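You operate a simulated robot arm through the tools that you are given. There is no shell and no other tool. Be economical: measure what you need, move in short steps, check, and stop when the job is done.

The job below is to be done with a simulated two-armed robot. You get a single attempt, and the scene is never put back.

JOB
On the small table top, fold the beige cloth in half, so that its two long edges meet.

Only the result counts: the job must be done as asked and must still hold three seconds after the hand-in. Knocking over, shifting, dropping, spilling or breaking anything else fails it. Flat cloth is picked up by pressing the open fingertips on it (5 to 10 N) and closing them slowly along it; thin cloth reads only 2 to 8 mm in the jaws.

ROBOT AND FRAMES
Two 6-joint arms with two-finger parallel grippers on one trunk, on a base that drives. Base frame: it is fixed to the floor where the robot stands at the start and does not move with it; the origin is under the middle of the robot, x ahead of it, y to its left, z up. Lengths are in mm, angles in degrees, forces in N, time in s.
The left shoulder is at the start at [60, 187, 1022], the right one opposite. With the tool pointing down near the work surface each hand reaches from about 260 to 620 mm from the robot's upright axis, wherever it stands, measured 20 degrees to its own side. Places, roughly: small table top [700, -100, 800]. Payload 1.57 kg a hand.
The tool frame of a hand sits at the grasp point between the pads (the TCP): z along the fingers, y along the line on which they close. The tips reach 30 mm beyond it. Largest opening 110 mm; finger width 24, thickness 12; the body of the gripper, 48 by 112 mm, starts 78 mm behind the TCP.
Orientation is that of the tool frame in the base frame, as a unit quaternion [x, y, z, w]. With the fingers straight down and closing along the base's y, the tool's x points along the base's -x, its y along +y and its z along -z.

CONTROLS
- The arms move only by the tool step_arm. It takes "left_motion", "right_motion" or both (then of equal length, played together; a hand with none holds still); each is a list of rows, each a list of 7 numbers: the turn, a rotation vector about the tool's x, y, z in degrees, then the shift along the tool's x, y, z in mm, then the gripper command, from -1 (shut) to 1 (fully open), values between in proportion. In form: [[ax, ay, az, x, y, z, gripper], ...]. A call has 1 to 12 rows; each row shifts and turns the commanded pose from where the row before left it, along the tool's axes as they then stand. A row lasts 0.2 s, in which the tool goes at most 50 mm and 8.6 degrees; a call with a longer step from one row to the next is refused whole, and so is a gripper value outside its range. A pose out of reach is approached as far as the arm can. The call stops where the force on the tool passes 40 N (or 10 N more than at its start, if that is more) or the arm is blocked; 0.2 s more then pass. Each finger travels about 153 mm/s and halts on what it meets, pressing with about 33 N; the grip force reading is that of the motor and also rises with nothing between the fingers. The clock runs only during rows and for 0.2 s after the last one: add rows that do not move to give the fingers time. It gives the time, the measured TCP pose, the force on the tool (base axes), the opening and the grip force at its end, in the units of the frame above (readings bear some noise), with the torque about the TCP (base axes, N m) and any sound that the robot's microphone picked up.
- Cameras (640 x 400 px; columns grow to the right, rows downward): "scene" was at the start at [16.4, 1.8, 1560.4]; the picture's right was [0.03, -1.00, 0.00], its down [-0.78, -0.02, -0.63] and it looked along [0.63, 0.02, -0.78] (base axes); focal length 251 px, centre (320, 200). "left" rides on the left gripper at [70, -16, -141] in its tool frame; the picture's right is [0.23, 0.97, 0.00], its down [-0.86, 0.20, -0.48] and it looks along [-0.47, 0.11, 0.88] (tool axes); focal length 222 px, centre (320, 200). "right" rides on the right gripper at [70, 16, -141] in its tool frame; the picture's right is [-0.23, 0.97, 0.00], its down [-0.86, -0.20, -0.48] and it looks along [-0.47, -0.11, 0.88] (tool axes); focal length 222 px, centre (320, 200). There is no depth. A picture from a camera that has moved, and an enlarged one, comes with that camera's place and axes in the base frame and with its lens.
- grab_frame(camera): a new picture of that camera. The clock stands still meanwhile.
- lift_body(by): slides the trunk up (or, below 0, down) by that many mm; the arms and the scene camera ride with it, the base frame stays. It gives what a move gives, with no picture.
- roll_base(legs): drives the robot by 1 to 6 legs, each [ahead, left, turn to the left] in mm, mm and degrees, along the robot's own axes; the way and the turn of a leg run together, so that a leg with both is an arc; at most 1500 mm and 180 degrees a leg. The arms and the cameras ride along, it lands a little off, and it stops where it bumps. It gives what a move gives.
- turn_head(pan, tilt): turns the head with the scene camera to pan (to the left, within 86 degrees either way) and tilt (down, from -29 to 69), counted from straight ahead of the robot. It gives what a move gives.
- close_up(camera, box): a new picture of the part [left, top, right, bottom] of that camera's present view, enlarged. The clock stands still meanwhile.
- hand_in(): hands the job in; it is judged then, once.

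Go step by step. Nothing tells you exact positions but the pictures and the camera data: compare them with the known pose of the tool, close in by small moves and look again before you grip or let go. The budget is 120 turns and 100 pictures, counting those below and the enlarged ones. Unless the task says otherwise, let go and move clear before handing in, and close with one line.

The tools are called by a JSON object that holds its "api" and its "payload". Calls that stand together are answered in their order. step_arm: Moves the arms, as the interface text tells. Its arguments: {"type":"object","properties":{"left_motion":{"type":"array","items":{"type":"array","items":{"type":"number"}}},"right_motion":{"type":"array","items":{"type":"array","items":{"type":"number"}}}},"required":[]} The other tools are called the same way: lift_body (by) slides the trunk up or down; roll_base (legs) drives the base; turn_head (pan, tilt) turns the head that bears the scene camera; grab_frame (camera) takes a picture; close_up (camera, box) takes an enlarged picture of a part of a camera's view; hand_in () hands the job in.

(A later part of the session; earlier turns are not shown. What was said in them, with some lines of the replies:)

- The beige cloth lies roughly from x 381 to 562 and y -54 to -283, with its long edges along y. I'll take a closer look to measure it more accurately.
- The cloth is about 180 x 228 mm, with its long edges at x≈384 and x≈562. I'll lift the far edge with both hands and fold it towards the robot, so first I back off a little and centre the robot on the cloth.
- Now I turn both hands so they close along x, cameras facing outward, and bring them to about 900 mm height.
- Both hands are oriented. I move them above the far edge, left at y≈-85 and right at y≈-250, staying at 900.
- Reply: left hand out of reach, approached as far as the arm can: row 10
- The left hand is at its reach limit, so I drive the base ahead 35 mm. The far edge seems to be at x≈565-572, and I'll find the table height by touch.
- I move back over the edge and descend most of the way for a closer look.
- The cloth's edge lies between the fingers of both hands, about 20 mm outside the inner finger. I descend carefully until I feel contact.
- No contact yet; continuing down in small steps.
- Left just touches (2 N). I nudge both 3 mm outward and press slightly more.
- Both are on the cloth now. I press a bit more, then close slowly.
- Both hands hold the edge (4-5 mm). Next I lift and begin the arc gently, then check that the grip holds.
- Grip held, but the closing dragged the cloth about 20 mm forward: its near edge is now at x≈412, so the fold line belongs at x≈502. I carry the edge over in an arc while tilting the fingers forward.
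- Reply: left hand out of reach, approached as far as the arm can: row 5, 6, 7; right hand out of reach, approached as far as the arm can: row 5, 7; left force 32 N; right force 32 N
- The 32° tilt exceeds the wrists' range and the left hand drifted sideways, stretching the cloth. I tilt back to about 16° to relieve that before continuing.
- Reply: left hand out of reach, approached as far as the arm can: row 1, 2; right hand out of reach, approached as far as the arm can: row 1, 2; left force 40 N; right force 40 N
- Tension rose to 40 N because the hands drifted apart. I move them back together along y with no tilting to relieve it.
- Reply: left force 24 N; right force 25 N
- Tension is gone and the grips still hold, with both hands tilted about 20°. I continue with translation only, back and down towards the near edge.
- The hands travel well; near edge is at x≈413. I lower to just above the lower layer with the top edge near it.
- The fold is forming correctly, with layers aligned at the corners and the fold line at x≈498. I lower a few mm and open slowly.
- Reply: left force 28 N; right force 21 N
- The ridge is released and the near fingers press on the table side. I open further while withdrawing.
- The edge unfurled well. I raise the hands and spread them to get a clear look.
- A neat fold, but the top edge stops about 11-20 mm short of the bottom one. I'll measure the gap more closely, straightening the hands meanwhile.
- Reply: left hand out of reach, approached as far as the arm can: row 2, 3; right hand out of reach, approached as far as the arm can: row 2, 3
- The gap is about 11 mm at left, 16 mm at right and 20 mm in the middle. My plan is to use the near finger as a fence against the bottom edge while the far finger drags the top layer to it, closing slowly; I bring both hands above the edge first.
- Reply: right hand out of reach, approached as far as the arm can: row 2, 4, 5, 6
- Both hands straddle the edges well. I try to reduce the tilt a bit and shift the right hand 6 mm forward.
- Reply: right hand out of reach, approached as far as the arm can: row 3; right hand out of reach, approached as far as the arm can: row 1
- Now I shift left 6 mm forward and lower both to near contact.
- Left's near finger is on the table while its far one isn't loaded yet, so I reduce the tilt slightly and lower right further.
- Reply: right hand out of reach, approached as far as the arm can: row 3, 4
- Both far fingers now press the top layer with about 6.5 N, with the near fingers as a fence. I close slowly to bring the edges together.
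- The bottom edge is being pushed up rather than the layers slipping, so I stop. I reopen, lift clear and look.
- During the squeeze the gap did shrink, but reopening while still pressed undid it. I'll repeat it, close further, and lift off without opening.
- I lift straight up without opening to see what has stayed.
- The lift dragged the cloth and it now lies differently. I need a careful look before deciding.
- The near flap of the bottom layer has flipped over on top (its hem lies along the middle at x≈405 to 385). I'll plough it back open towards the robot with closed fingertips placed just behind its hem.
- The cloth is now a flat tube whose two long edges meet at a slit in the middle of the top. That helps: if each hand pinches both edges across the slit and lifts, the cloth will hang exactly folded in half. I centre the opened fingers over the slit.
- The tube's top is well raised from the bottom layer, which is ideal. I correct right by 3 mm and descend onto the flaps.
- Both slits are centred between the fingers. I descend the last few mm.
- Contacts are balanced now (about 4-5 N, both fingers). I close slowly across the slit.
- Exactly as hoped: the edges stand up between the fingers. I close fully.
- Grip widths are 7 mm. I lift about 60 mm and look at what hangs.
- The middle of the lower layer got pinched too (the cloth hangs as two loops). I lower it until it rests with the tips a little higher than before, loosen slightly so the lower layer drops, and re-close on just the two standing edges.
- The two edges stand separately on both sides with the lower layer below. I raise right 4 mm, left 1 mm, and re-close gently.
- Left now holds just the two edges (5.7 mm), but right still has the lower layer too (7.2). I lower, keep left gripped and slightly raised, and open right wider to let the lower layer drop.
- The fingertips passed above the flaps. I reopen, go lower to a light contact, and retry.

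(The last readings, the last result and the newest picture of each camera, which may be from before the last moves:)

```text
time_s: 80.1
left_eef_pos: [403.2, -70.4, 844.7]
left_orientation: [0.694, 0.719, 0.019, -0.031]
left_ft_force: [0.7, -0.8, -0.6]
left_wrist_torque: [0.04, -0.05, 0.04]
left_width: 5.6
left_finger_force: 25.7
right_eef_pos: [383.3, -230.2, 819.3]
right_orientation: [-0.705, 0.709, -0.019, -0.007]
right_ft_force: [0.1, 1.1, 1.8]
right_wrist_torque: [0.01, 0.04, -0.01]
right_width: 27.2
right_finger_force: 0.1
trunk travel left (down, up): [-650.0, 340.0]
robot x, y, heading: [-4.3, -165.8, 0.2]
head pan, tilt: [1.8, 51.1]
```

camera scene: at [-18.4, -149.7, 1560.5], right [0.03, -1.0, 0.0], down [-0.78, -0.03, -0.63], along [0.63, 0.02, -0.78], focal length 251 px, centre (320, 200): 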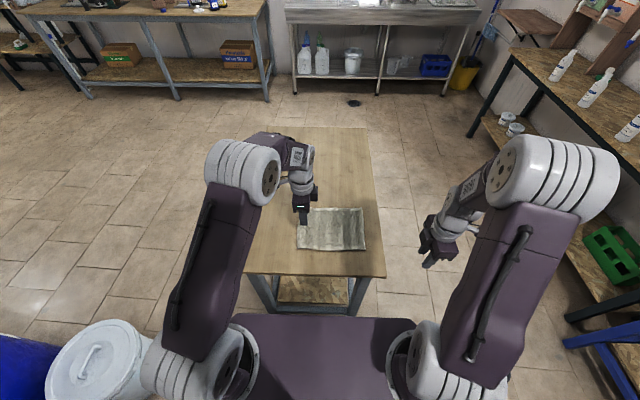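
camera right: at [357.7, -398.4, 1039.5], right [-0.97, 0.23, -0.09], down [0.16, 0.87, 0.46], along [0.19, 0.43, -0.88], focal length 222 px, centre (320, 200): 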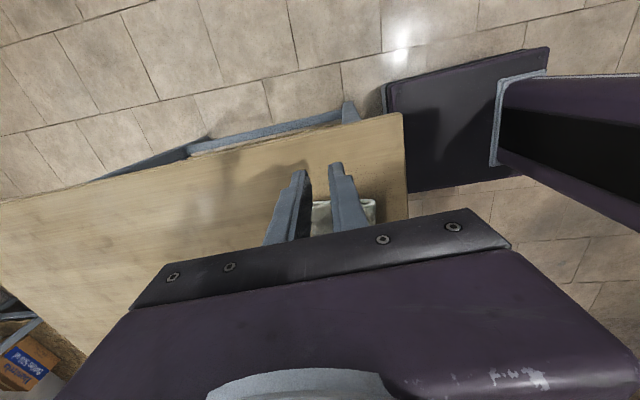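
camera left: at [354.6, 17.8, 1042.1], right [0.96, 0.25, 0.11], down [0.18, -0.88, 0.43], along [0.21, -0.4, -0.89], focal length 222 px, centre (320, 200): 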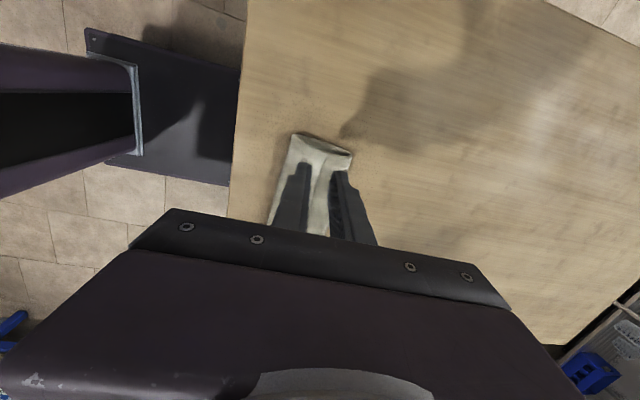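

{"api": "step_arm", "payload": {"right_motion": [[0, 0, 0, 0, 0, 0, -0.55], [0, 0, 0, 0, 0, 0, -0.6], [0, 0, 0, 0, 0, 0, -0.65], [0, 0, 0, 0, 0, 0, -0.7], [0, 0, 0, 0, 0, 0, -0.75], [0, 0, 0, 0, 0, 0, -0.78]]}}

{"api": "close_up", "payload": {"camera": "right", "box": [240, 100, 400, 200]}}

```text
time_s: 81.5
left_eef_pos: [403.6, -69.2, 844.6]
left_orientation: [0.694, 0.719, 0.019, -0.031]
left_ft_force: [0.6, -0.6, -0.3]
left_wrist_torque: [0.0, -0.06, -0.04]
left_width: 5.9
left_finger_force: 25.5
right_eef_pos: [383.4, -230.0, 818.6]
right_orientation: [-0.705, 0.709, -0.018, -0.007]
right_ft_force: [0.3, 0.2, 2.4]
right_wrist_torque: [-0.01, 0.02, 0.02]
right_width: 12.8
right_finger_force: 0.4
trunk travel left (down, up): [-650.0, 340.0]
robot x, y, heading: [-3.8, -160.7, 0.4]
head pan, tilt: [1.8, 51.1]
```

```text
4.00 times, centred on (320, 150) of right
camera zoom: at [364.9, -295.6, 963.4], right [-0.97, 0.23, -0.02], down [0.2, 0.87, 0.45], along [0.13, 0.43, -0.89], focal length 888 px, centre (320, 400)
```

zoom: 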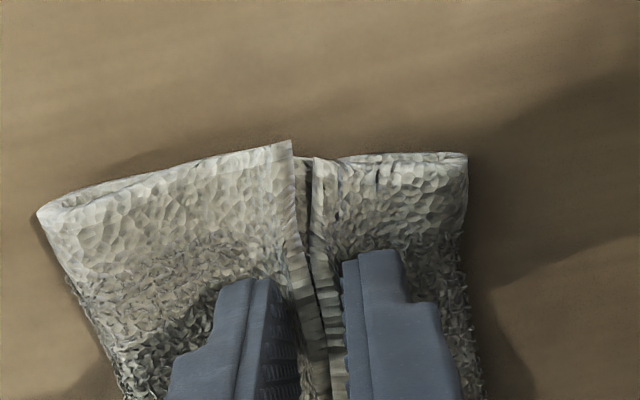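

Smaller lips now stand between the fingers. I raise 2 mm and close fully, then lift a little.

{"api": "step_arm", "payload": {"left_motion": [[0, 0, 0, 0, 0, 0, -1], [0, 0, 0, 0, 0, 0, -1], [0, 0, 0, 0, 0, 0, -1], [0, 0, 0, 0, 0, 0, -1], [0, 0, 0, 0, 0, 0, -1], [0, 0, 0, 0, 0, -5, -1], [0, 0, 0, 0, 0, -10, -1], [0, 0, 0, 0, 0, -10, -1], [0, 0, 0, 0, 0, 0, -1]], "right_motion": [[0, 0, 0, 0, 0, -1.5, -0.8], [0, 0, 0, 0, 0, -0.5, -0.88], [0, 0, 0, 0, 0, 0, -1], [0, 0, 0, 0, 0, 0, -1], [0, 0, 0, 0, 0, -12, -1], [0, 0, 0, 0, 0, -15, -1], [0, 0, 0, 0, 0, -12, -1], [0, 0, 0, 0, 0, -10, -1], [0, 0, 0, 0, 0, 0, -1]]}}

{"api": "close_up", "payload": {"camera": "right", "box": [240, 100, 400, 200]}}

{"api": "close_up", "payload": {"camera": "scene", "box": [256, 200, 384, 280]}}

```text
time_s: 83.5
left_eef_pos: [403.4, -72.6, 868.5]
left_orientation: [0.694, 0.719, 0.018, -0.031]
left_ft_force: [-0.2, -0.5, 0.4]
left_wrist_torque: [0.01, -0.05, 0.03]
left_width: 5.3
left_finger_force: 26.0
right_eef_pos: [383.1, -229.2, 869.0]
right_orientation: [-0.705, 0.709, -0.018, -0.007]
right_ft_force: [1.0, -0.4, -0.9]
right_wrist_torque: [0.0, 0.01, 0.01]
right_width: 6.2
right_finger_force: 26.0
trunk travel left (down, up): [-650.0, 340.0]
robot x, y, heading: [-3.4, -166.3, -0.1]
head pan, tilt: [1.8, 51.1]
```

```text
4.00 times, centred on (320, 150) of right
camera zoom: at [364.4, -293.6, 1013.6], right [-0.97, 0.23, -0.02], down [0.2, 0.87, 0.45], along [0.13, 0.43, -0.89], focal length 888 px, centre (320, 400)
```

zoom: 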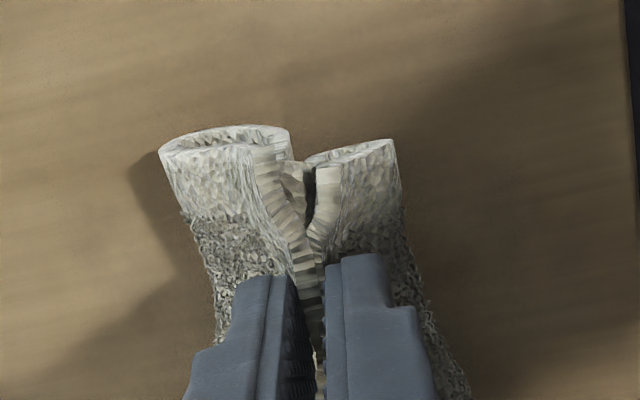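

```text
5.00 times, centred on (320, 240) of scene
camera zoom: at [16.1, -161.2, 1560.4], right [0.03, -1.0, 0.0], down [-0.78, -0.02, -0.63], along [0.63, 0.02, -0.78], focal length 1254 px, centre (320, 0)
```

zoom: 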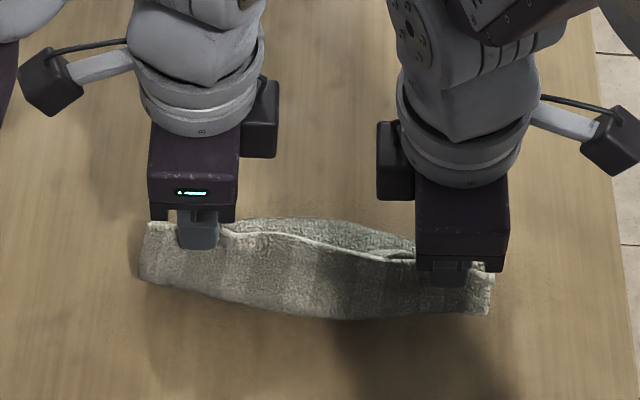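

Right again caught the lower layer. New approach: release right, raise left so the edges lift clear of the lower layer, then let right pinch the edges in the air further inward.

{"api": "step_arm", "payload": {"left_motion": [[0, 0, 0, 0, 0, 0, -1], [0, 0, 0, 0, 0, 0, -1], [0, 0, 0, 0, 0, 0, -1], [0, 0, 0, 0, 0, 0, -1], [0, 0, 0, 0, 0, 0, -1], [0, 0, 0, 0, 0, 0, -1], [0, 0, 0, 0, 0, -10, -1], [0, 0, 0, 0, 0, -10, -1], [0, 0, 0, 0, 0, -10, -1], [0, 0, 0, 0, 0, -10, -1], [0, 0, 0, 0, 0, 0, -1]], "right_motion": [[0, 0, 0, 0, 0, 15, -1], [0, 0, 0, 0, 0, 15, -1], [0, 0, 0, 0, 0, 10, -1], [0, 0, 0, 0, 0, 0, -0.7], [0, 0, 0, 0, 0, 0, -0.4], [0, 0, 0, 0, 0, -10, -0.2], [0, 0, 0, 0, 0, -20, -0.1], [0, 0, 0, 0, 0, -20, 0], [0, 0, 0, 0, 0, -20, 0], [0, 0, 0, 0, 0, -10, 0], [0, 0, 0, 0, 0, -10, 0]]}}

{"api": "grab_frame", "payload": {"camera": "right"}}

{"api": "close_up", "payload": {"camera": "scene", "box": [256, 200, 384, 280]}}

```text
time_s: 85.9
left_eef_pos: [405.2, -73.4, 910.1]
left_orientation: [0.695, 0.718, 0.018, -0.03]
left_ft_force: [0.1, 0.1, -0.1]
left_wrist_torque: [0.02, -0.04, 0.01]
left_width: 5.5
left_finger_force: 25.8
right_eef_pos: [382.0, -227.6, 920.7]
right_orientation: [-0.705, 0.709, -0.018, -0.007]
right_ft_force: [0.2, -0.4, -1.1]
right_wrist_torque: [-0.01, 0.02, -0.03]
right_width: 55.2
right_finger_force: 0.1
trunk travel left (down, up): [-650.0, 340.0]
robot x, y, heading: [-5.7, -160.8, 0.1]
head pan, tilt: [1.8, 51.1]
```

```text
16 pictures are left
camera right: at [363.5, -292.1, 1064.8], right [-0.97, 0.23, -0.02], down [0.2, 0.87, 0.45], along [0.13, 0.43, -0.89], focal length 222 px, centre (320, 200)
```

right: 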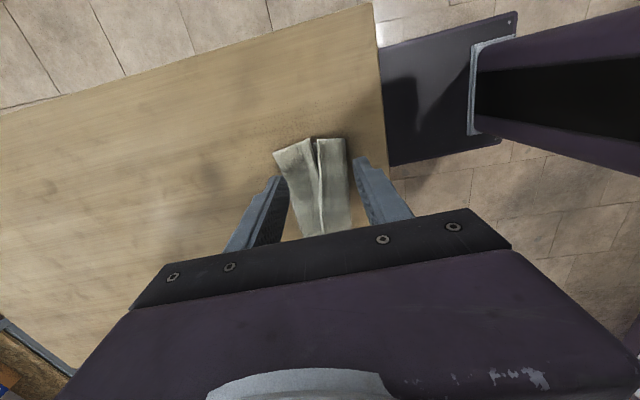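

```text
5.00 times, centred on (320, 240) of scene
camera zoom: at [15.6, -161.2, 1560.4], right [0.03, -1.0, 0.0], down [-0.78, -0.02, -0.63], along [0.63, 0.02, -0.78], focal length 1254 px, centre (320, 0)
```

zoom: 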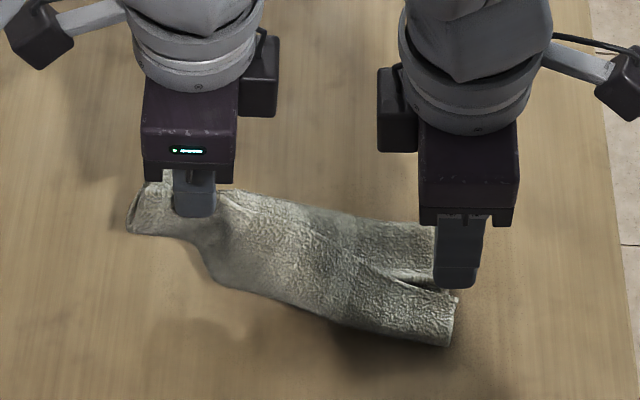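

Left evidently holds the lower layer too, so I change plan: put it down, then open the flaps flat again by spreading the fingers from inside the slit, and refold properly. First I lower and release left, then close both grippers above the slit.

{"api": "step_arm", "payload": {"left_motion": [[0, 0, 0, 0, 0, 20, -1], [0, 0, 0, 0, 0, 20, -1], [0, 0, 0, 0, 0, 20, -1], [0, 0, 0, 0, 0, 20, -1], [0, 0, 0, 0, 0, 3, -0.8], [0, 0, 0, 0, 0, 0, -0.55], [0, 0, 0, 0, 0, 0, -0.3], [0, 0, 0, 0, 0, -10, -0.2], [0, 0, 0, 0, 0, -25, -0.2], [0, 0, 0, 0, 0, -10, -0.6], [0, 0, 0, 0, 0, 0, -1], [0, 0, 0, 0, 0, 0, -1]], "right_motion": [[0, 0, 0, 0, 0, 0, 0], [0, 0, 0, 0, 0, 0, 0], [0, 0, 0, 0, 0, 0, 0], [0, 0, 0, 0, 0, 0, 0], [0, 0, 0, 0, 0, 0, 0], [0, 0, 0, 0, 0, 0, 0], [0, 0, 0, 0, 0, 0, 0], [0, 0, 0, 0, 0, 15, -0.4], [0, 0, 0, 0, 0, 15, -0.8], [0, 0, 0, 0, -4, 15, -1], [0, 0, 0, 0, -4, 5, -1], [0, 0, 0, 0, 0, 0, -1]]}}

{"api": "grab_frame", "payload": {"camera": "scene"}}

{"api": "close_up", "payload": {"camera": "left", "box": [200, 60, 440, 210]}}

{"api": "close_up", "payload": {"camera": "right", "box": [200, 60, 440, 210]}}

```text
time_s: 88.5
left_eef_pos: [403.7, -72.0, 871.0]
left_orientation: [0.694, 0.719, 0.019, -0.03]
left_ft_force: [-0.6, 0.6, 1.2]
left_wrist_torque: [-0.03, 0.05, 0.02]
left_width: 0.0
left_finger_force: 21.0
right_eef_pos: [390.2, -228.8, 868.6]
right_orientation: [-0.705, 0.709, -0.018, -0.006]
right_ft_force: [-0.5, -0.2, 0.1]
right_wrist_torque: [-0.04, 0.02, -0.02]
right_width: 0.2
right_finger_force: 21.6
trunk travel left (down, up): [-650.0, 340.0]
robot x, y, heading: [-1.4, -163.6, -0.1]
head pan, tilt: [1.8, 51.1]
```

```text
14 pictures are left
camera scene: at [15.4, -161.2, 1560.5], right [0.03, -1.0, 0.0], down [-0.78, -0.02, -0.63], along [0.63, 0.02, -0.78], focal length 251 px, centre (320, 200)
```

scene: 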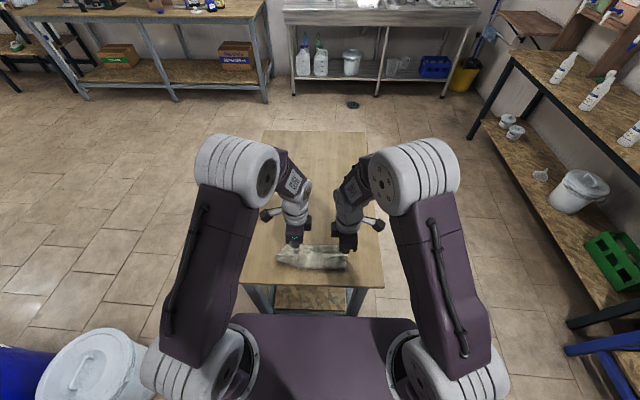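

```text
2.67 times, centred on (320, 135) of left
camera zoom: at [388.3, -13.3, 1017.3], right [0.97, 0.26, 0.0], down [0.24, -0.88, 0.41], along [0.11, -0.4, -0.91], focal length 592 px, centre (320, 373)
```

zoom: 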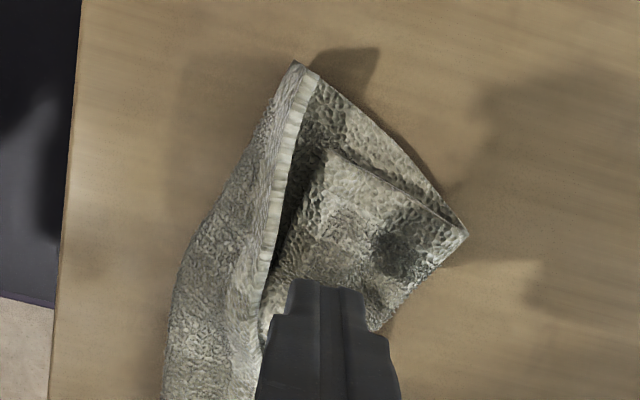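

```text
2.67 times, centred on (320, 135) of right
camera zoom: at [372.1, -293.9, 1014.1], right [-0.97, 0.23, -0.03], down [0.2, 0.87, 0.45], along [0.13, 0.43, -0.89], focal length 592 px, centre (320, 373)
```

zoom: 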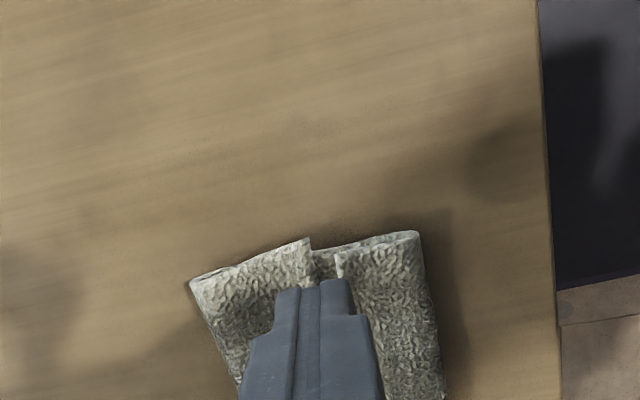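

The left flap's hem now stands up and the slit is open on both sides. I lower the closed tips onto the far layer just behind the near flap's hem, to sweep that flap open towards the robot.

{"api": "step_arm", "payload": {"left_motion": [[0, 0, 0, 0, -1, 12, -1], [0, 0, 0, 0, -1, 12, -1], [0, 0, 0, 0, -1, 12, -1], [0, 0, 0, 0, 0, 10, -1], [0, 0, 0, 0, 0, 2, -1]], "right_motion": [[0, 0, 0, 0, -8, 10, -1], [0, 0, 0, 0, -7, 12, -1], [0, 0, 0, 0, 0, 12, -1], [0, 0, 0, 0, 0, 10, -1], [0, 0, 0, 0, 0, 2, -1]]}}

```text
time_s: 89.7
left_eef_pos: [399.4, -69.1, 821.8]
left_orientation: [0.695, 0.718, 0.019, -0.031]
left_ft_force: [1.2, -0.1, -0.1]
left_wrist_torque: [0.02, 0.03, 0.0]
left_width: 0.0
left_finger_force: 21.8
right_eef_pos: [404.9, -230.6, 823.7]
right_orientation: [-0.705, 0.709, -0.018, -0.006]
right_ft_force: [-0.2, 0.2, 0.3]
right_wrist_torque: [0.0, -0.02, -0.02]
right_width: 0.0
right_finger_force: 21.4
trunk travel left (down, up): [-650.0, 340.0]
robot x, y, heading: [-3.4, -162.7, 0.3]
head pan, tilt: [1.8, 51.1]
```

{"api": "step_arm", "payload": {"left_motion": [[0, 0, 0, 0, 0, 1, -1], [0, 0, 0, 0, 0, 1, -1], [0, 0, 0, 0, 0, 0.5, -1]], "right_motion": [[0, 0, 0, 0, 0, 1.5, -1], [0, 0, 0, 0, 0, 1.5, -1], [0, 0, 0, 0, 0, 1, -1]]}}

```text
time_s: 90.5
left_eef_pos: [400.0, -68.8, 820.6]
left_orientation: [0.694, 0.719, 0.019, -0.031]
left_ft_force: [-0.1, -0.5, -0.1]
left_wrist_torque: [0.04, 0.06, 0.0]
left_width: 0.0
left_finger_force: 21.0
right_eef_pos: [405.8, -230.6, 820.0]
right_orientation: [-0.705, 0.709, -0.019, -0.007]
right_ft_force: [-0.3, 0.3, 0.4]
right_wrist_torque: [0.02, 0.0, 0.02]
right_width: 0.1
right_finger_force: 21.3
trunk travel left (down, up): [-650.0, 340.0]
robot x, y, heading: [0.1, -163.5, 0.2]
head pan, tilt: [1.8, 51.1]
```

{"api": "step_arm", "payload": {"left_motion": [[0, 0, 0, 0, 0, 1, -1], [0, 0, 0, 0, -5, 0.3, -1], [0, 0, 0, 0, -8, 0, -1], [0, 0, 0, 0, -8, 0, -1], [0, 0, 0, 0, -8, 0, -1], [0, 0, 0, 0, -8, 0, -1], [0, 0, 0, 0, -8, 0, -1], [0, 0, 0, 0, -8, 0, -1], [0, 0, 0, 0, -8, 0, -1], [0, 0, 0, 0, -6, 0, -1]], "right_motion": [[0, 0, 0, 0, 0, 1, -1], [0, 0, 0, 0, 5, 0, -1], [0, 0, 0, 0, 8, 0, -1], [0, 0, 0, 0, 8, 0, -1], [0, 0, 0, 0, 8, 0, -1], [0, 0, 0, 0, 8, 0, -1], [0, 0, 0, 0, 8, 0, -1], [0, 0, 0, 0, 8, 0, -1], [0, 0, 0, 0, 8, 0, -1], [0, 0, 0, 0, 6, 0, -1]]}}

{"api": "close_up", "payload": {"camera": "scene", "box": [256, 205, 384, 285]}}

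```text
time_s: 92.7
left_eef_pos: [332.3, -70.6, 819.4]
left_orientation: [0.695, 0.718, 0.019, -0.03]
left_ft_force: [0.3, -0.2, 0.8]
left_wrist_torque: [0.0, -0.02, -0.02]
left_width: 0.0
left_finger_force: 21.1
right_eef_pos: [339.2, -230.8, 815.8]
right_orientation: [-0.705, 0.709, -0.018, -0.007]
right_ft_force: [1.3, -0.5, 2.9]
right_wrist_torque: [0.04, -0.03, -0.03]
right_width: 0.1
right_finger_force: 21.3
trunk travel left (down, up): [-650.0, 340.0]
robot x, y, heading: [-0.4, -162.2, -0.1]
head pan, tilt: [1.8, 51.1]
```

```text
5.00 times, centred on (320, 245) of scene
camera zoom: at [15.4, -161.2, 1560.5], right [0.03, -1.0, 0.0], down [-0.78, -0.02, -0.63], along [0.63, 0.02, -0.78], focal length 1254 px, centre (320, -25)
```

zoom: 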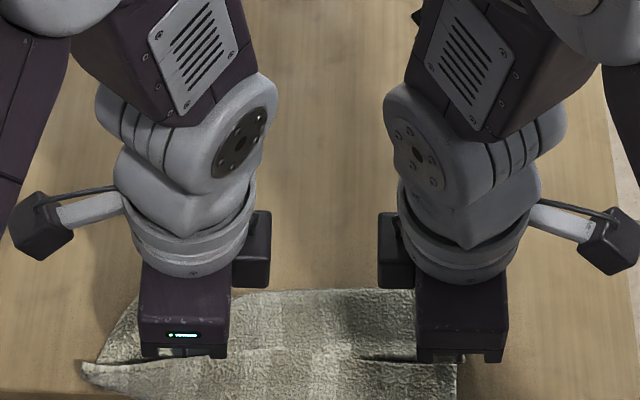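

{"api": "step_arm", "payload": {"left_motion": [[0, 0, 0, 0, 0, -15, -1], [0, 0, 0, 0, 0, -30, -1], [0, 0, 0, 0, 0, -30, -1], [0, 0, 0, 25, 0, 0, -1], [0, 0, 0, 30, 0, 0, -1], [0, 0, 0, 30, 0, 0, -1]], "right_motion": [[0, 0, 0, 0, 0, -15, -1], [0, 0, 0, 0, 0, -30, -1], [0, 0, 0, 0, 0, -30, -1], [0, 0, 0, 25, 0, 0, -1], [0, 0, 0, 30, 0, 0, -1], [0, 0, 0, 30, 0, 0, -1]]}}

{"api": "close_up", "payload": {"camera": "scene", "box": [256, 220, 384, 300]}}

```text
time_s: 94.1
left_eef_pos: [329.7, 9.4, 900.9]
left_orientation: [0.694, 0.719, 0.019, -0.03]
left_ft_force: [-0.5, -0.1, 0.3]
left_wrist_torque: [0.01, 0.0, 0.01]
left_width: 0.1
left_finger_force: 20.8
right_eef_pos: [337.5, -315.0, 896.1]
right_orientation: [-0.706, 0.708, -0.019, -0.006]
right_ft_force: [-0.9, -0.3, -0.1]
right_wrist_torque: [0.02, 0.03, 0.02]
right_width: 0.0
right_finger_force: 21.3
trunk travel left (down, up): [-650.0, 340.0]
robot x, y, heading: [-2.1, -160.0, 0.2]
head pan, tilt: [1.8, 51.1]
```

```text
5.00 times, centred on (320, 260) of scene
camera zoom: at [15.3, -161.1, 1560.4], right [0.03, -1.0, 0.0], down [-0.78, -0.03, -0.63], along [0.63, 0.02, -0.78], focal length 1254 px, centre (320, -100)
```

zoom: 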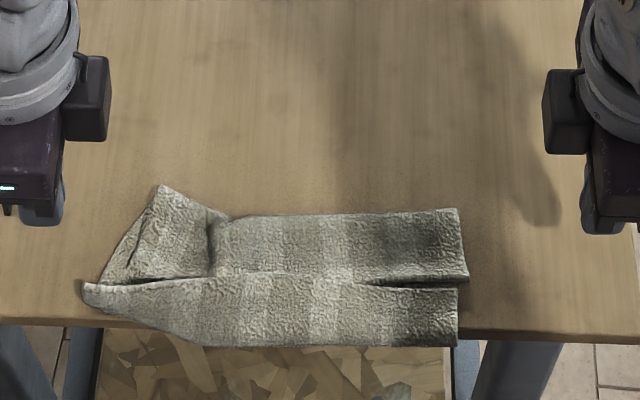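

The whole cloth slid instead, up to the table's near edge. I first bring it back: press closed tips lightly on the two-layer band and carry it away from the edge.

{"api": "step_arm", "payload": {"left_motion": [[0, 0, 0, -20, 2.3, 9.3, -1], [0, 0, 0, -20, 2.3, 9.3, -1], [0, 0, 0, -20, 2.3, 9.3, -1], [0, 0, 0, -20, 2.3, 9.3, -1], [0, 0, 0, -20, 2.3, 9.3, -1], [0, 0, 0, -20, 2.3, 9.3, -1], [0, 0, 0, -20, 2.3, 9.3, -1]], "right_motion": [[0, 0, 0, -14.6, -1.8, 9.8, -1], [0, 0, 0, -14.6, -1.8, 9.8, -1], [0, 0, 0, -14.6, -1.8, 9.8, -1], [0, 0, 0, -14.6, -1.8, 9.8, -1], [0, 0, 0, -14.6, -1.8, 9.8, -1], [0, 0, 0, -14.6, -1.8, 9.8, -1], [0, 0, 0, -14.6, -1.8, 9.8, -1]]}}

{"api": "step_arm", "payload": {"left_motion": [[0, 0, 0, 0, 0, 2, -1], [0, 0, 0, 0, 0, 2, -1], [0, 0, 0, 0, 0, 1.5, -1], [0, 0, 0, 0, 0, 0, -1]], "right_motion": [[0, 0, 0, 0, 0, 2, -1], [0, 0, 0, 0, 0, 1.5, -1], [0, 0, 0, 0, 0, 1, -1], [0, 0, 0, 0, 0, 0, -1]]}}

```text
time_s: 95.7
left_eef_pos: [345.0, -115.3, 827.6]
left_orientation: [0.694, 0.718, 0.017, -0.041]
left_ft_force: [-0.6, 8.7, 2.5]
left_wrist_torque: [-1.02, -0.02, -0.11]
left_width: 0.0
left_finger_force: 21.2
right_eef_pos: [347.2, -220.6, 824.3]
right_orientation: [-0.704, 0.709, -0.017, -0.016]
right_ft_force: [0.9, -8.5, -0.6]
right_wrist_torque: [0.86, 0.0, 0.09]
right_width: 0.1
right_finger_force: 21.3
trunk travel left (down, up): [-650.0, 340.0]
robot x, y, heading: [-0.5, -165.3, 0.1]
head pan, tilt: [1.8, 51.1]
stopped in row 7 (left hand): the force on the tool passed its limit at 81 N (the readings are from after the stop); the commanded pose is now the measured one
```

```text
time_s: 96.7
left_eef_pos: [346.0, -115.6, 823.6]
left_orientation: [0.694, 0.719, 0.018, -0.039]
left_ft_force: [3.4, 8.9, 10.5]
left_wrist_torque: [-1.41, 0.36, 0.05]
left_width: 0.2
left_finger_force: 20.8
right_eef_pos: [346.7, -221.6, 821.0]
right_orientation: [-0.705, 0.709, -0.018, -0.016]
right_ft_force: [-3.3, -9.8, -6.8]
right_wrist_torque: [0.8, -0.4, 0.27]
right_width: 0.1
right_finger_force: 20.7
trunk travel left (down, up): [-650.0, 340.0]
robot x, y, heading: [0.9, -159.6, 0.2]
head pan, tilt: [1.8, 51.1]
```

The hands touched each other; I spread them 20 mm apart and then press gently.

{"api": "step_arm", "payload": {"left_motion": [[0, 0, 0, 6, 0, -1, -1], [0, 0, 0, 7, 0, 0, -1], [0, 0, 0, 7, 0, 0, -1], [0, 0, 0, 0, 0, 0, -1]], "right_motion": [[0, 0, 0, 2, 0, -1, -1], [0, 0, 0, 2, 0, 0, -1], [0, 0, 0, 2, 0, 0, -1], [0, 0, 0, 0, 0, 0, -1]]}}

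```text
time_s: 97.7
left_eef_pos: [344.9, -95.9, 824.9]
left_orientation: [0.694, 0.718, 0.017, -0.041]
left_ft_force: [-1.1, 0.1, 1.8]
left_wrist_torque: [0.01, -0.01, -0.06]
left_width: 0.0
left_finger_force: 21.5
right_eef_pos: [347.6, -227.4, 821.9]
right_orientation: [-0.704, 0.709, -0.017, -0.015]
right_ft_force: [0.2, 1.4, 0.3]
right_wrist_torque: [0.02, 0.02, 0.03]
right_width: 0.1
right_finger_force: 21.1
trunk travel left (down, up): [-650.0, 340.0]
robot x, y, heading: [-0.4, -163.7, 0.0]
head pan, tilt: [1.8, 51.1]
```

{"api": "step_arm", "payload": {"left_motion": [[0, 0, 0, 0, 0, 1, -1], [0, 0, 0, 0, 0, 1, -1], [0, 0, 0, 0, 0, 0, -1]], "right_motion": [[0, 0, 0, 0, 0, 1.5, -1], [0, 0, 0, 0, 0, 1.5, -1], [0, 0, 0, 0, 0, 0.7, -1]]}}

```text
time_s: 98.5
left_eef_pos: [345.7, -96.2, 823.6]
left_orientation: [0.694, 0.719, 0.016, -0.041]
left_ft_force: [-0.3, -0.8, 3.9]
left_wrist_torque: [-0.01, -0.01, 0.0]
left_width: 0.1
left_finger_force: 21.2
right_eef_pos: [349.4, -226.5, 817.6]
right_orientation: [-0.705, 0.709, -0.017, -0.015]
right_ft_force: [0.3, -0.5, 1.0]
right_wrist_torque: [0.04, -0.02, 0.0]
right_width: 0.2
right_finger_force: 21.3
trunk travel left (down, up): [-650.0, 340.0]
robot x, y, heading: [2.0, -161.8, -0.1]
head pan, tilt: [1.8, 51.1]
```

{"api": "step_arm", "payload": {"left_motion": [[0, 0, 0, 0, 0, 0.5, -1], [0, 0, 0, 0, 9, 0, -1], [0, 0, 0, 0, 9, 0, -1], [0, 0, 0, 0, 9, 0, -1], [0, 0, 0, 0, 9, 0, -1], [0, 0, 0, 0, 9, 0, -1], [0, 0, 0, 0, 9, 0, -1], [0, 0, 0, 0, 9, 0, -1], [0, 0, 0, 0, 9, 0, -1], [0, 0, 0, 0, 9, 0, -1], [0, 0, 0, 0, 9, 0, -1], [0, 0, 0, 0, 9, 0, -1]], "right_motion": [[0, 0, 0, 0, 0, 1.5, -1], [0, 0, 0, 0, -9, 0, -1], [0, 0, 0, 0, -9, 0, -1], [0, 0, 0, 0, -9, 0, -1], [0, 0, 0, 0, -9, 0, -1], [0, 0, 0, 0, -9, 0, -1], [0, 0, 0, 0, -9, 0, -1], [0, 0, 0, 0, -9, 0, -1], [0, 0, 0, 0, -9, 0, -1], [0, 0, 0, 0, -9, 0, -1], [0, 0, 0, 0, -9, 0, -1], [0, 0, 0, 0, -9, 0, -1]]}}

{"api": "step_arm", "payload": {"left_motion": [[0, 0, 0, 0, 0, -15, -1], [0, 0, 0, 0, 0, -30, -1], [0, 0, 0, 0, 0, -20, -1], [0, 0, 0, 25, 0, 0, -1], [0, 0, 0, 30, 0, 0, -1], [0, 0, 0, 30, 0, 0, -1]], "right_motion": [[0, 0, 0, 0, 0, -15, -1], [0, 0, 0, 0, 0, -30, -1], [0, 0, 0, 0, 0, -20, -1], [0, 0, 0, 25, 0, 0, -1], [0, 0, 0, 30, 0, 0, -1], [0, 0, 0, 30, 0, 0, -1]]}}

{"api": "close_up", "payload": {"camera": "scene", "box": [256, 210, 384, 290]}}

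```text
time_s: 101.1
left_eef_pos: [444.0, -92.9, 821.9]
left_orientation: [0.694, 0.719, 0.018, -0.04]
left_ft_force: [-3.8, -1.2, 13.5]
left_wrist_torque: [0.05, 0.07, 0.02]
left_width: 0.3
left_finger_force: 20.9
right_eef_pos: [445.3, -227.2, 818.4]
right_orientation: [-0.705, 0.709, -0.017, -0.014]
right_ft_force: [0.0, 0.0, 0.6]
right_wrist_torque: [0.01, 0.02, -0.01]
right_width: 0.0
right_finger_force: 21.5
trunk travel left (down, up): [-650.0, 340.0]
robot x, y, heading: [-4.4, -160.5, 0.2]
head pan, tilt: [1.8, 51.1]
```

```text
time_s: 102.5
left_eef_pos: [442.8, -14.1, 891.9]
left_orientation: [0.693, 0.719, 0.017, -0.04]
left_ft_force: [0.8, 0.0, -0.3]
left_wrist_torque: [-0.02, 0.0, 0.0]
left_width: 0.1
left_finger_force: 21.6
right_eef_pos: [447.8, -308.3, 885.1]
right_orientation: [-0.705, 0.709, -0.017, -0.016]
right_ft_force: [0.0, 0.1, -0.2]
right_wrist_torque: [0.0, 0.01, -0.01]
right_width: 0.0
right_finger_force: 21.1
trunk travel left (down, up): [-650.0, 340.0]
robot x, y, heading: [-5.1, -161.5, 0.2]
head pan, tilt: [1.8, 51.1]
```

```text
5.00 times, centred on (320, 250) of scene
camera zoom: at [15.8, -161.3, 1560.4], right [0.03, -1.0, 0.0], down [-0.78, -0.02, -0.63], along [0.63, 0.02, -0.78], focal length 1254 px, centre (320, -50)
```

zoom: 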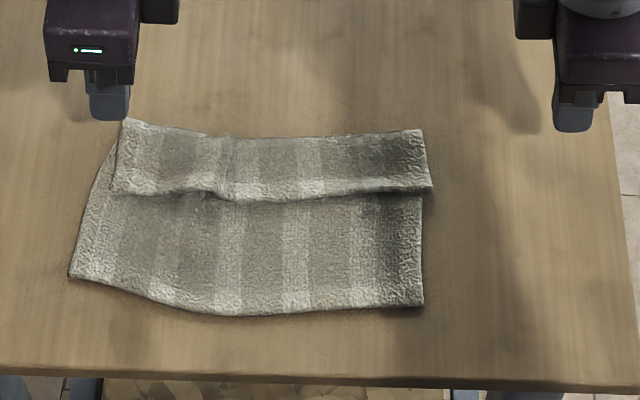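

Excellent: the near flap has unrolled, so only the far flap (about 50 mm) lies on top and the near edge is a free single layer at x≈345-355, spanning y from 15 to -215. I'll grip that near edge with both hands, lift so the cloth hangs straight, and refold from hanging.

{"api": "step_arm", "payload": {"left_motion": [[0, 0, 0, -1.3, -10.2, 8, -0.45], [0, 0, 0, -1.3, -10.2, 8, -0.45], [0, 0, 0, -1.3, -10.2, 8, -0.45], [0, 0, 0, -1.3, -10.2, 8, -0.45], [0, 0, 0, -1.3, -10.2, 8, -0.45], [0, 0, 0, -1.3, -10.2, 8, -0.45], [0, 0, 0, -1.3, -10.2, 8, -0.45], [0, 0, 0, -1.1, -9.8, 8, -0.45]], "right_motion": [[0, 0, 0, -15.6, 12.1, 6.1, -0.45], [0, 0, 0, -15.6, 12.1, 6.1, -0.45], [0, 0, 0, -15.6, 12.1, 6.1, -0.45], [0, 0, 0, -15.6, 12.1, 6.1, -0.45], [0, 0, 0, -15.6, 12.1, 6.1, -0.45], [0, 0, 0, -15.6, 12.1, 6.1, -0.45], [0, 0, 0, -15.6, 12.1, 6.1, -0.45], [0, 0, 0, -15.6, 12.1, 6.1, -0.45]]}}

{"api": "close_up", "payload": {"camera": "left", "box": [160, 50, 480, 250]}}

{"api": "close_up", "payload": {"camera": "right", "box": [160, 50, 480, 250]}}

```text
time_s: 104.3
left_eef_pos: [358.4, -20.7, 829.4]
left_orientation: [0.694, 0.719, 0.016, -0.04]
left_ft_force: [-1.1, -0.1, -0.6]
left_wrist_torque: [0.0, 0.0, -0.01]
left_width: 30.3
left_finger_force: 0.0
right_eef_pos: [349.7, -185.5, 832.1]
right_orientation: [-0.704, 0.71, -0.017, -0.016]
right_ft_force: [-0.3, -0.7, -0.7]
right_wrist_torque: [-0.02, 0.02, 0.0]
right_width: 30.4
right_finger_force: 0.0
trunk travel left (down, up): [-650.0, 340.0]
robot x, y, heading: [-0.9, -166.5, 0.1]
head pan, tilt: [1.8, 51.1]
```

```text
2.00 times, centred on (320, 150) of left
camera zoom: at [346.0, 36.4, 976.2], right [0.97, 0.26, -0.01], down [0.24, -0.88, 0.4], along [0.09, -0.39, -0.92], focal length 444 px, centre (320, 300)
```

zoom: 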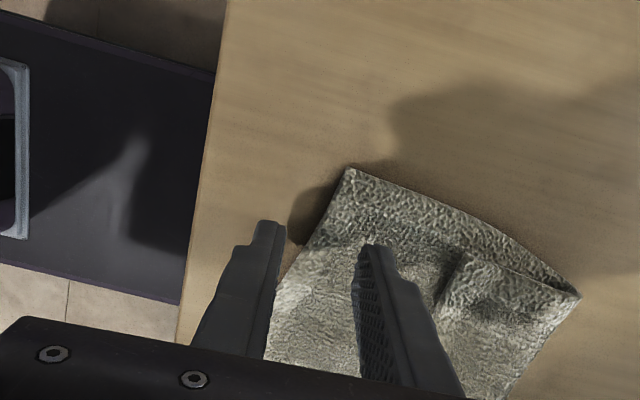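

```text
2.00 times, centred on (320, 150) of right
camera zoom: at [334.1, -249.6, 977.2], right [-0.97, 0.23, -0.01], down [0.2, 0.88, 0.44], along [0.11, 0.42, -0.9], focal length 444 px, centre (320, 300)
```

zoom: 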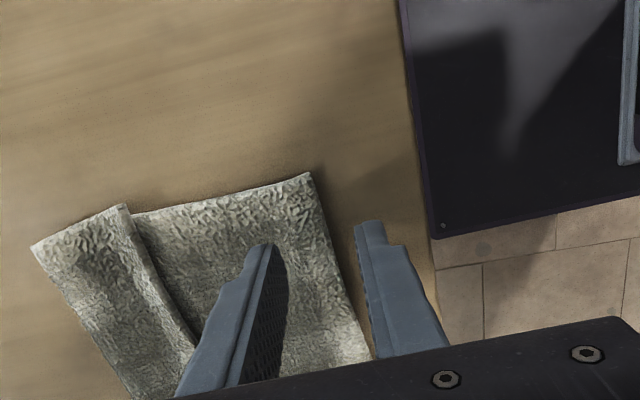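

Both hands straddle the near edge well. I descend to contact.

{"api": "step_arm", "payload": {"left_motion": [[0, 0, 0, 0, 0, 6, -0.45], [0, 0, 0, 0, 0, 6, -0.45], [0, 0, 0, 0, 0, 1.5, -0.45], [0, 0, 0, 0, 0, 0, -0.45]], "right_motion": [[0, 0, 0, 0, 0, 7, -0.45], [0, 0, 0, 0, 0, 7, -0.45], [0, 0, 0, 0, 0, 2.5, -0.45], [0, 0, 0, 0, 0, 0, -0.45]]}}

{"api": "step_arm", "payload": {"left_motion": [[0, 0, 0, 0, 0, 1, -0.45], [0, 0, 0, 0, 0, 1, -0.45], [0, 0, 0, 0, 0, 0, -0.45]], "right_motion": [[0, 0, 0, 0, 0, 1, -0.45], [0, 0, 0, 0, 0, 1, -0.45], [0, 0, 0, 0, 0, 0, -0.45]]}}

```text
time_s: 105.3
left_eef_pos: [360.5, -19.0, 814.1]
left_orientation: [0.694, 0.718, 0.017, -0.04]
left_ft_force: [0.2, -0.7, 1.2]
left_wrist_torque: [0.01, -0.03, 0.04]
left_width: 30.4
left_finger_force: 0.0
right_eef_pos: [349.4, -186.6, 814.6]
right_orientation: [-0.704, 0.71, -0.017, -0.015]
right_ft_force: [0.3, 0.3, 1.2]
right_wrist_torque: [-0.01, -0.02, 0.0]
right_width: 30.3
right_finger_force: 0.1
trunk travel left (down, up): [-650.0, 340.0]
robot x, y, heading: [-0.4, -163.7, 0.2]
head pan, tilt: [1.8, 51.1]
```

```text
time_s: 106.1
left_eef_pos: [359.5, -20.1, 814.4]
left_orientation: [0.694, 0.719, 0.018, -0.04]
left_ft_force: [0.9, -1.7, 5.3]
left_wrist_torque: [-0.08, -0.13, -0.01]
left_width: 30.8
left_finger_force: 0.8
right_eef_pos: [350.6, -187.6, 813.2]
right_orientation: [-0.704, 0.71, -0.017, -0.015]
right_ft_force: [-0.1, 1.0, 5.6]
right_wrist_torque: [0.07, -0.13, 0.07]
right_width: 30.2
right_finger_force: 0.1
trunk travel left (down, up): [-650.0, 340.0]
robot x, y, heading: [1.2, -164.8, 0.1]
head pan, tilt: [1.8, 51.1]
```

Both far fingers press the cloth with about 5.5 N. A touch more, then slow closing.

{"api": "step_arm", "payload": {"left_motion": [[0, 0, 0, 0, 0, 0.7, -0.45], [0, 0, 0, 0, 0, 0, -0.5], [0, 0, 0, 0, 0, 0, -0.55], [0, 0, 0, 0, 0, 0, -0.6], [0, 0, 0, 0, 0, 0, -0.65], [0, 0, 0, 0, 0, 0, -0.7], [0, 0, 0, 0, 0, 0, -0.75], [0, 0, 0, 0, 0, 0, -0.8], [0, 0, 0, 0, 0, 0, -0.85], [0, 0, 0, 0, 0, 0, -0.92], [0, 0, 0, 0, 0, 0, -1], [0, 0, 0, 0, 0, 0, -1]], "right_motion": [[0, 0, 0, 0, 0, 0.7, -0.45], [0, 0, 0, 0, 0, 0, -0.5], [0, 0, 0, 0, 0, 0, -0.55], [0, 0, 0, 0, 0, 0, -0.6], [0, 0, 0, 0, 0, 0, -0.65], [0, 0, 0, 0, 0, 0, -0.7], [0, 0, 0, 0, 0, 0, -0.75], [0, 0, 0, 0, 0, 0, -0.8], [0, 0, 0, 0, 0, 0, -0.85], [0, 0, 0, 0, 0, 0, -0.92], [0, 0, 0, 0, 0, 0, -1], [0, 0, 0, 0, 0, 0, -1]]}}

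```text
time_s: 108.7
left_eef_pos: [358.7, -18.8, 814.3]
left_orientation: [0.694, 0.718, 0.018, -0.039]
left_ft_force: [2.4, -0.1, 6.2]
left_wrist_torque: [0.0, -0.09, -0.01]
left_width: 3.9
left_finger_force: 24.7
right_eef_pos: [350.3, -187.1, 812.8]
right_orientation: [-0.705, 0.709, -0.018, -0.014]
right_ft_force: [3.7, 0.8, 22.1]
right_wrist_torque: [0.16, -0.24, -0.03]
right_width: 4.1
right_finger_force: 24.3
trunk travel left (down, up): [-650.0, 340.0]
robot x, y, heading: [1.0, -164.2, 0.4]
head pan, tilt: [1.8, 51.1]
```

Both grips hold (4 mm). I lift so the cloth hangs freely, moving slightly forward over the table.

{"api": "step_arm", "payload": {"left_motion": [[0, 0, 0, 0.8, 2, -10, -1], [0, 0, 0, 1.2, 4, -15, -1], [0, 0, 0, 1.2, 4, -15, -1], [0, 0, 0, 1.2, 4, -15, -1], [0, 0, 0, 1.2, 4, -15, -1], [0, 0, 0, 1.2, 4, -15, -1], [0, 0, 0, 1.2, 4, -15, -1], [0, 0, 0, 1.2, 4, -15, -1], [0, 0, 0, 1.2, 4, -15, -1], [0, 0, 0, 1.2, 4, -15, -1], [0, 0, 0, 1.2, 4, -15, -1], [0, 0, 0, 0, 0, 0, -1]], "right_motion": [[0, 0, 0, 0.5, -2, -10, -1], [0, 0, 0, 0.7, -4.5, -15, -1], [0, 0, 0, 0.7, -4.5, -15, -1], [0, 0, 0, 0.7, -4.5, -15, -1], [0, 0, 0, 0.7, -4.5, -15, -1], [0, 0, 0, 0.7, -4.5, -15, -1], [0, 0, 0, 0.7, -4.5, -15, -1], [0, 0, 0, 0.7, -4.5, -15, -1], [0, 0, 0, 0.7, -4.5, -15, -1], [0, 0, 0, 0.7, -4.5, -15, -1], [0, 0, 0, 0.7, -4.5, -15, -1], [0, 0, 0, 0, 0, 0, -1]]}}

{"api": "close_up", "payload": {"camera": "scene", "box": [224, 170, 416, 290]}}

```text
time_s: 111.3
left_eef_pos: [406.3, -17.7, 971.7]
left_orientation: [0.694, 0.718, 0.018, -0.04]
left_ft_force: [-0.2, -1.6, -1.5]
left_wrist_torque: [-0.02, -0.03, -0.01]
left_width: 3.8
left_finger_force: 25.3
right_eef_pos: [398.5, -188.7, 972.6]
right_orientation: [-0.704, 0.71, -0.017, -0.016]
right_ft_force: [0.9, 1.6, -0.1]
right_wrist_torque: [0.03, -0.01, 0.0]
right_width: 4.1
right_finger_force: 24.8
trunk travel left (down, up): [-650.0, 340.0]
robot x, y, heading: [2.1, -164.7, 0.2]
head pan, tilt: [1.8, 51.1]
```

```text
3.33 times, centred on (320, 230) of scene
camera zoom: at [16.0, -161.1, 1560.4], right [0.03, -1.0, 0.0], down [-0.78, -0.03, -0.63], along [0.63, 0.02, -0.78], focal length 836 px, centre (320, 100)
```

zoom: 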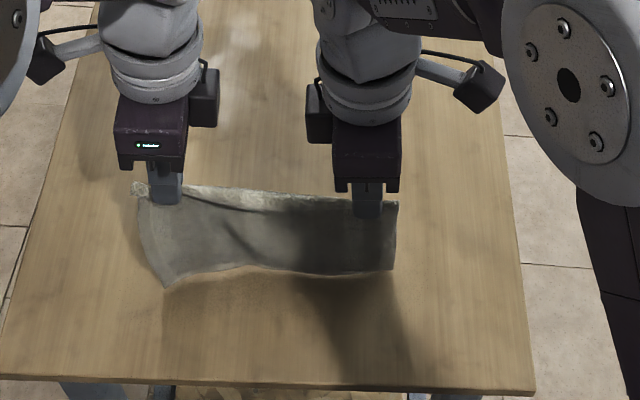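

The cloth hangs unfolded with its far hem just at the table (x≈395-420). Now I lay it down: move forward while lowering, so half lies on the table and half stands above the fold line.

{"api": "step_arm", "payload": {"left_motion": [[0, 0, 0, -0.7, 12.6, 3.6, -1], [0, 0, 0, -0.7, 12.6, 3.6, -1], [0, 0, 0, -0.7, 12.6, 3.6, -1], [0, 0, 0, -0.7, 12.6, 3.6, -1], [0, 0, 0, -1.2, 10.3, 10.4, -1], [0, 0, 0, -1.2, 10.3, 10.4, -1], [0, 0, 0, -1.2, 10.3, 10.4, -1], [0, 0, 0, -1, 4.1, 10.9, -1], [0, 0, 0, -1, 4.1, 10.9, -1], [0, 0, 0, -1, 4.1, 10.9, -1], [0, 0, 0, -1, 4.1, 10.9, -1], [0, 0, 0, 0, 0, 0, -1]], "right_motion": [[0, 0, 0, -0.2, -12.5, 4, -1], [0, 0, 0, -0.2, -12.5, 4, -1], [0, 0, 0, -0.2, -12.5, 4, -1], [0, 0, 0, -0.2, -12.5, 4, -1], [0, 0, 0, -0.5, -10, 10.7, -1], [0, 0, 0, -0.5, -10, 10.7, -1], [0, 0, 0, -0.5, -10, 10.7, -1], [0, 0, 0, -0.5, -3.8, 11, -1], [0, 0, 0, -0.5, -3.8, 11, -1], [0, 0, 0, -0.5, -3.8, 11, -1], [0, 0, 0, -0.5, -3.8, 11, -1], [0, 0, 0, 0, 0, 0, -1]]}}

{"api": "close_up", "payload": {"camera": "scene", "box": [248, 190, 376, 270]}}

```text
time_s: 113.9
left_eef_pos: [500.9, -16.8, 877.9]
left_orientation: [0.694, 0.718, 0.017, -0.041]
left_ft_force: [0.9, -1.8, 0.6]
left_wrist_torque: [-0.07, -0.02, 0.01]
left_width: 3.9
left_finger_force: 25.2
right_eef_pos: [492.5, -188.3, 879.9]
right_orientation: [-0.705, 0.709, -0.017, -0.014]
right_ft_force: [0.3, 1.8, -0.7]
right_wrist_torque: [0.07, -0.01, -0.02]
right_width: 4.1
right_finger_force: 24.4
trunk travel left (down, up): [-650.0, 340.0]
robot x, y, heading: [0.3, -163.3, 0.3]
head pan, tilt: [1.8, 51.1]
```

```text
5.00 times, centred on (312, 230) of scene
camera zoom: at [15.4, -161.2, 1560.5], right [0.03, -1.0, 0.0], down [-0.78, -0.02, -0.63], along [0.63, 0.02, -0.78], focal length 1254 px, centre (360, 50)
```

zoom: 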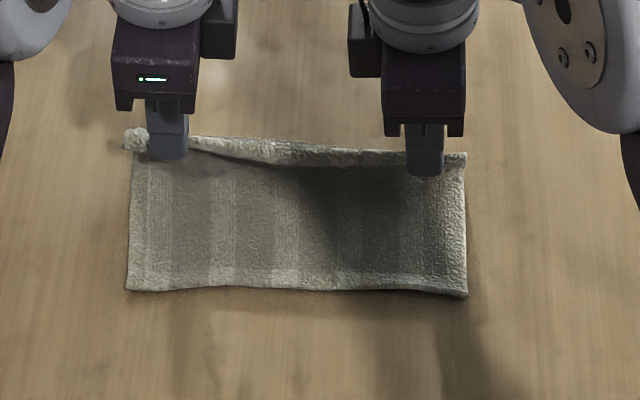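

Very good: the bottom hem lies straight at x≈425 and the rest stands up from the fold. I go slightly further forward, then bring the held edge back and down towards x≈446 (about 20 mm of edge sits in the jaws and will unroll to the hem).

{"api": "step_arm", "payload": {"left_motion": [[0, 0, 0, -0.4, 7.5, 1.2, -1], [0, 0, 0, -0.4, 7.5, 1.2, -1], [0, 0, 0, 0.1, -7.4, 2.3, -1], [0, 0, 0, 0.1, -7.4, 2.3, -1], [0, 0, 0, -0.1, -9.8, 5.3, -1], [0, 0, 0, -0.1, -9.8, 5.3, -1], [0, 0, 0, -0.2, -8.8, 6.8, -1], [0, 0, 0, -0.2, -8.8, 6.8, -1], [0, 0, 0, -0.4, -4.8, 6.7, -1], [0, 0, 0, -0.4, -4.8, 6.7, -1], [0, 0, 0, -0.6, -4.7, 10.2, -1], [0, 0, 0, 0, 0, 0, -1]], "right_motion": [[0, 0, 0, -0.1, -11, 2.5, -1], [0, 0, 0, -0.1, -11, 2.5, -1], [0, 0, 0, 0, 7.5, 2, -1], [0, 0, 0, 0, 7.5, 2, -1], [0, 0, 0, -0.2, 10, 5, -1], [0, 0, 0, -0.2, 10, 5, -1], [0, 0, 0, -0.3, 9, 6.5, -1], [0, 0, 0, -0.3, 9, 6.5, -1], [0, 0, 0, -0.3, 5.2, 6.5, -1], [0, 0, 0, -0.3, 5.2, 6.5, -1], [0, 0, 0, -0.4, 5.8, 10, -1], [0, 0, 0, 0, 0, 0, -1]]}}

{"api": "close_up", "payload": {"camera": "right", "box": [160, 50, 480, 250]}}

```text
time_s: 116.5
left_eef_pos: [448.2, -19.0, 827.1]
left_orientation: [0.694, 0.719, 0.017, -0.041]
left_ft_force: [0.6, -0.9, 0.0]
left_wrist_torque: [-0.01, 0.01, -0.01]
left_width: 3.8
left_finger_force: 25.0
right_eef_pos: [446.0, -188.2, 823.9]
right_orientation: [-0.704, 0.709, -0.016, -0.016]
right_ft_force: [-0.1, 0.9, 0.7]
right_wrist_torque: [0.04, 0.0, -0.02]
right_width: 4.0
right_finger_force: 24.6
trunk travel left (down, up): [-650.0, 340.0]
robot x, y, heading: [-1.1, -161.7, 0.1]
head pan, tilt: [1.8, 51.1]
```

```text
2.00 times, centred on (320, 150) of right
camera zoom: at [429.2, -252.1, 970.4], right [-0.97, 0.23, -0.01], down [0.2, 0.87, 0.44], along [0.11, 0.43, -0.9], focal length 444 px, centre (320, 300)
```

zoom: 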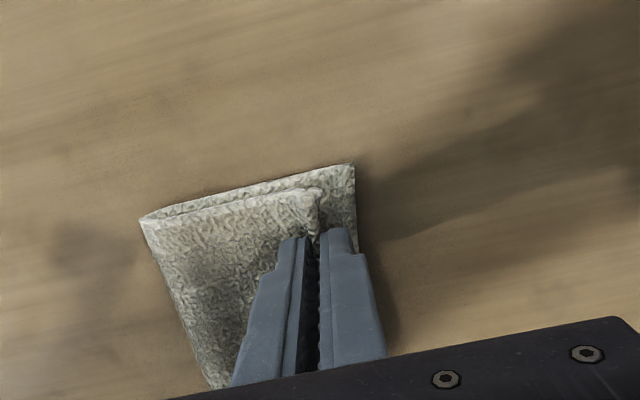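

The fold looks clean and the hem is confirmed at x≈425. I shift 4 mm further back, then release without pressing and lift straight up.

{"api": "step_arm", "payload": {"left_motion": [[0, 0, 0, -0.1, -2, 1.5, -1], [0, 0, 0, -0.1, -2, 1.5, -1], [0, 0, 0, 0, 0, 0, -1], [0, 0, 0, 0, 0, 0, -0.9], [0, 0, 0, 0, 0, 0, -0.8], [0, 0, 0, 0, 0, 0, -0.7], [0, 0, 0, 0, 0, 0, -0.6], [0, 0, 0, 0, 0, -2, -0.5], [0, 0, 0, 0, 0, -8, -0.4], [0, 0, 0, 0, 0, -15, -0.4], [0, 0, 0, 0, 0, -30, -0.4], [0, 0, 0, 0, 0, -30, -0.4]], "right_motion": [[0, 0, 0, 0, 2, 0.5, -1], [0, 0, 0, 0, 2, 0.5, -1], [0, 0, 0, 0, 0, 0, -1], [0, 0, 0, 0, 0, 0, -0.9], [0, 0, 0, 0, 0, 0, -0.8], [0, 0, 0, 0, 0, 0, -0.7], [0, 0, 0, 0, 0, 0, -0.6], [0, 0, 0, 0, 0, -2, -0.5], [0, 0, 0, 0, 0, -8, -0.4], [0, 0, 0, 0, 0, -15, -0.4], [0, 0, 0, 0, 0, -30, -0.4], [0, 0, 0, 0, 0, -30, -0.4]]}}

{"api": "step_arm", "payload": {"left_motion": [[0, 0, 0, 25, 0, -10, -0.4], [0, 0, 0, 30, 0, 0, -0.4], [0, 0, 0, 30, 0, 0, -0.4], [0, 0, 0, 0, 0, 0, -0.4]], "right_motion": [[0, 0, 0, 25, 0, -10, -0.4], [0, 0, 0, 30, 0, 0, -0.4], [0, 0, 0, 30, 0, 0, -0.4], [0, 0, 0, 30, 0, 0, -0.4]]}}

{"api": "close_up", "payload": {"camera": "scene", "box": [256, 200, 352, 260]}}

```text
time_s: 119.1
left_eef_pos: [447.0, -26.1, 908.1]
left_orientation: [0.694, 0.718, 0.018, -0.04]
left_ft_force: [0.1, 0.3, -0.3]
left_wrist_torque: [0.02, 0.0, 0.01]
left_width: 32.8
left_finger_force: 0.2
right_eef_pos: [439.6, -185.7, 909.3]
right_orientation: [-0.704, 0.71, -0.018, -0.016]
right_ft_force: [0.3, 0.5, 0.5]
right_wrist_torque: [0.03, -0.04, 0.01]
right_width: 32.8
right_finger_force: 0.0
trunk travel left (down, up): [-650.0, 340.0]
robot x, y, heading: [-3.8, -162.6, 0.1]
head pan, tilt: [1.8, 51.1]
```

```text
time_s: 120.1
left_eef_pos: [443.8, 58.3, 925.0]
left_orientation: [0.694, 0.719, 0.017, -0.04]
left_ft_force: [0.6, -1.1, 0.0]
left_wrist_torque: [0.02, 0.04, -0.02]
left_width: 33.3
left_finger_force: 0.0
right_eef_pos: [439.9, -300.5, 923.6]
right_orientation: [-0.704, 0.709, -0.017, -0.015]
right_ft_force: [-0.4, -1.0, -0.9]
right_wrist_torque: [0.03, 0.0, 0.0]
right_width: 33.1
right_finger_force: 0.1
trunk travel left (down, up): [-650.0, 340.0]
robot x, y, heading: [-0.8, -162.9, -0.0]
head pan, tilt: [1.8, 51.1]
```

```text
6.67 times, centred on (304, 230) of scene
camera zoom: at [15.4, -163.1, 1560.5], right [0.03, -1.0, 0.0], down [-0.78, -0.02, -0.63], along [0.63, 0.02, -0.78], focal length 1672 px, centre (427, 0)
```

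zoom: 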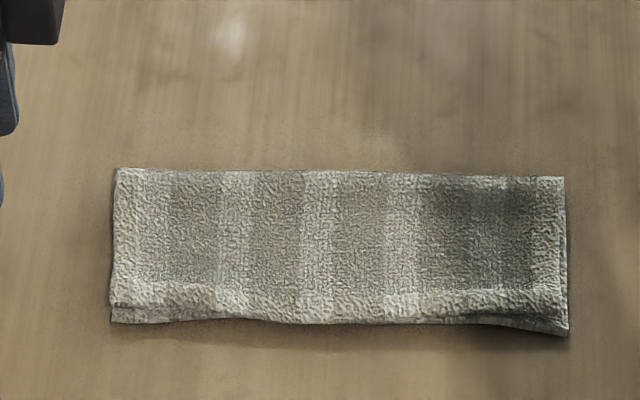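

The cloth now lies folded in half: the two long edges coincide along the middle and are within a few mm at the ends. Both hands are clear and nothing else was moved, so I hand in.

{"api": "hand_in", "payload": {}}

```text
The job is handed in.
```

The beige cloth is folded in half on the small table. Its two long edges meet along the middle, and by my last picture they are within about 6 mm at the ends.
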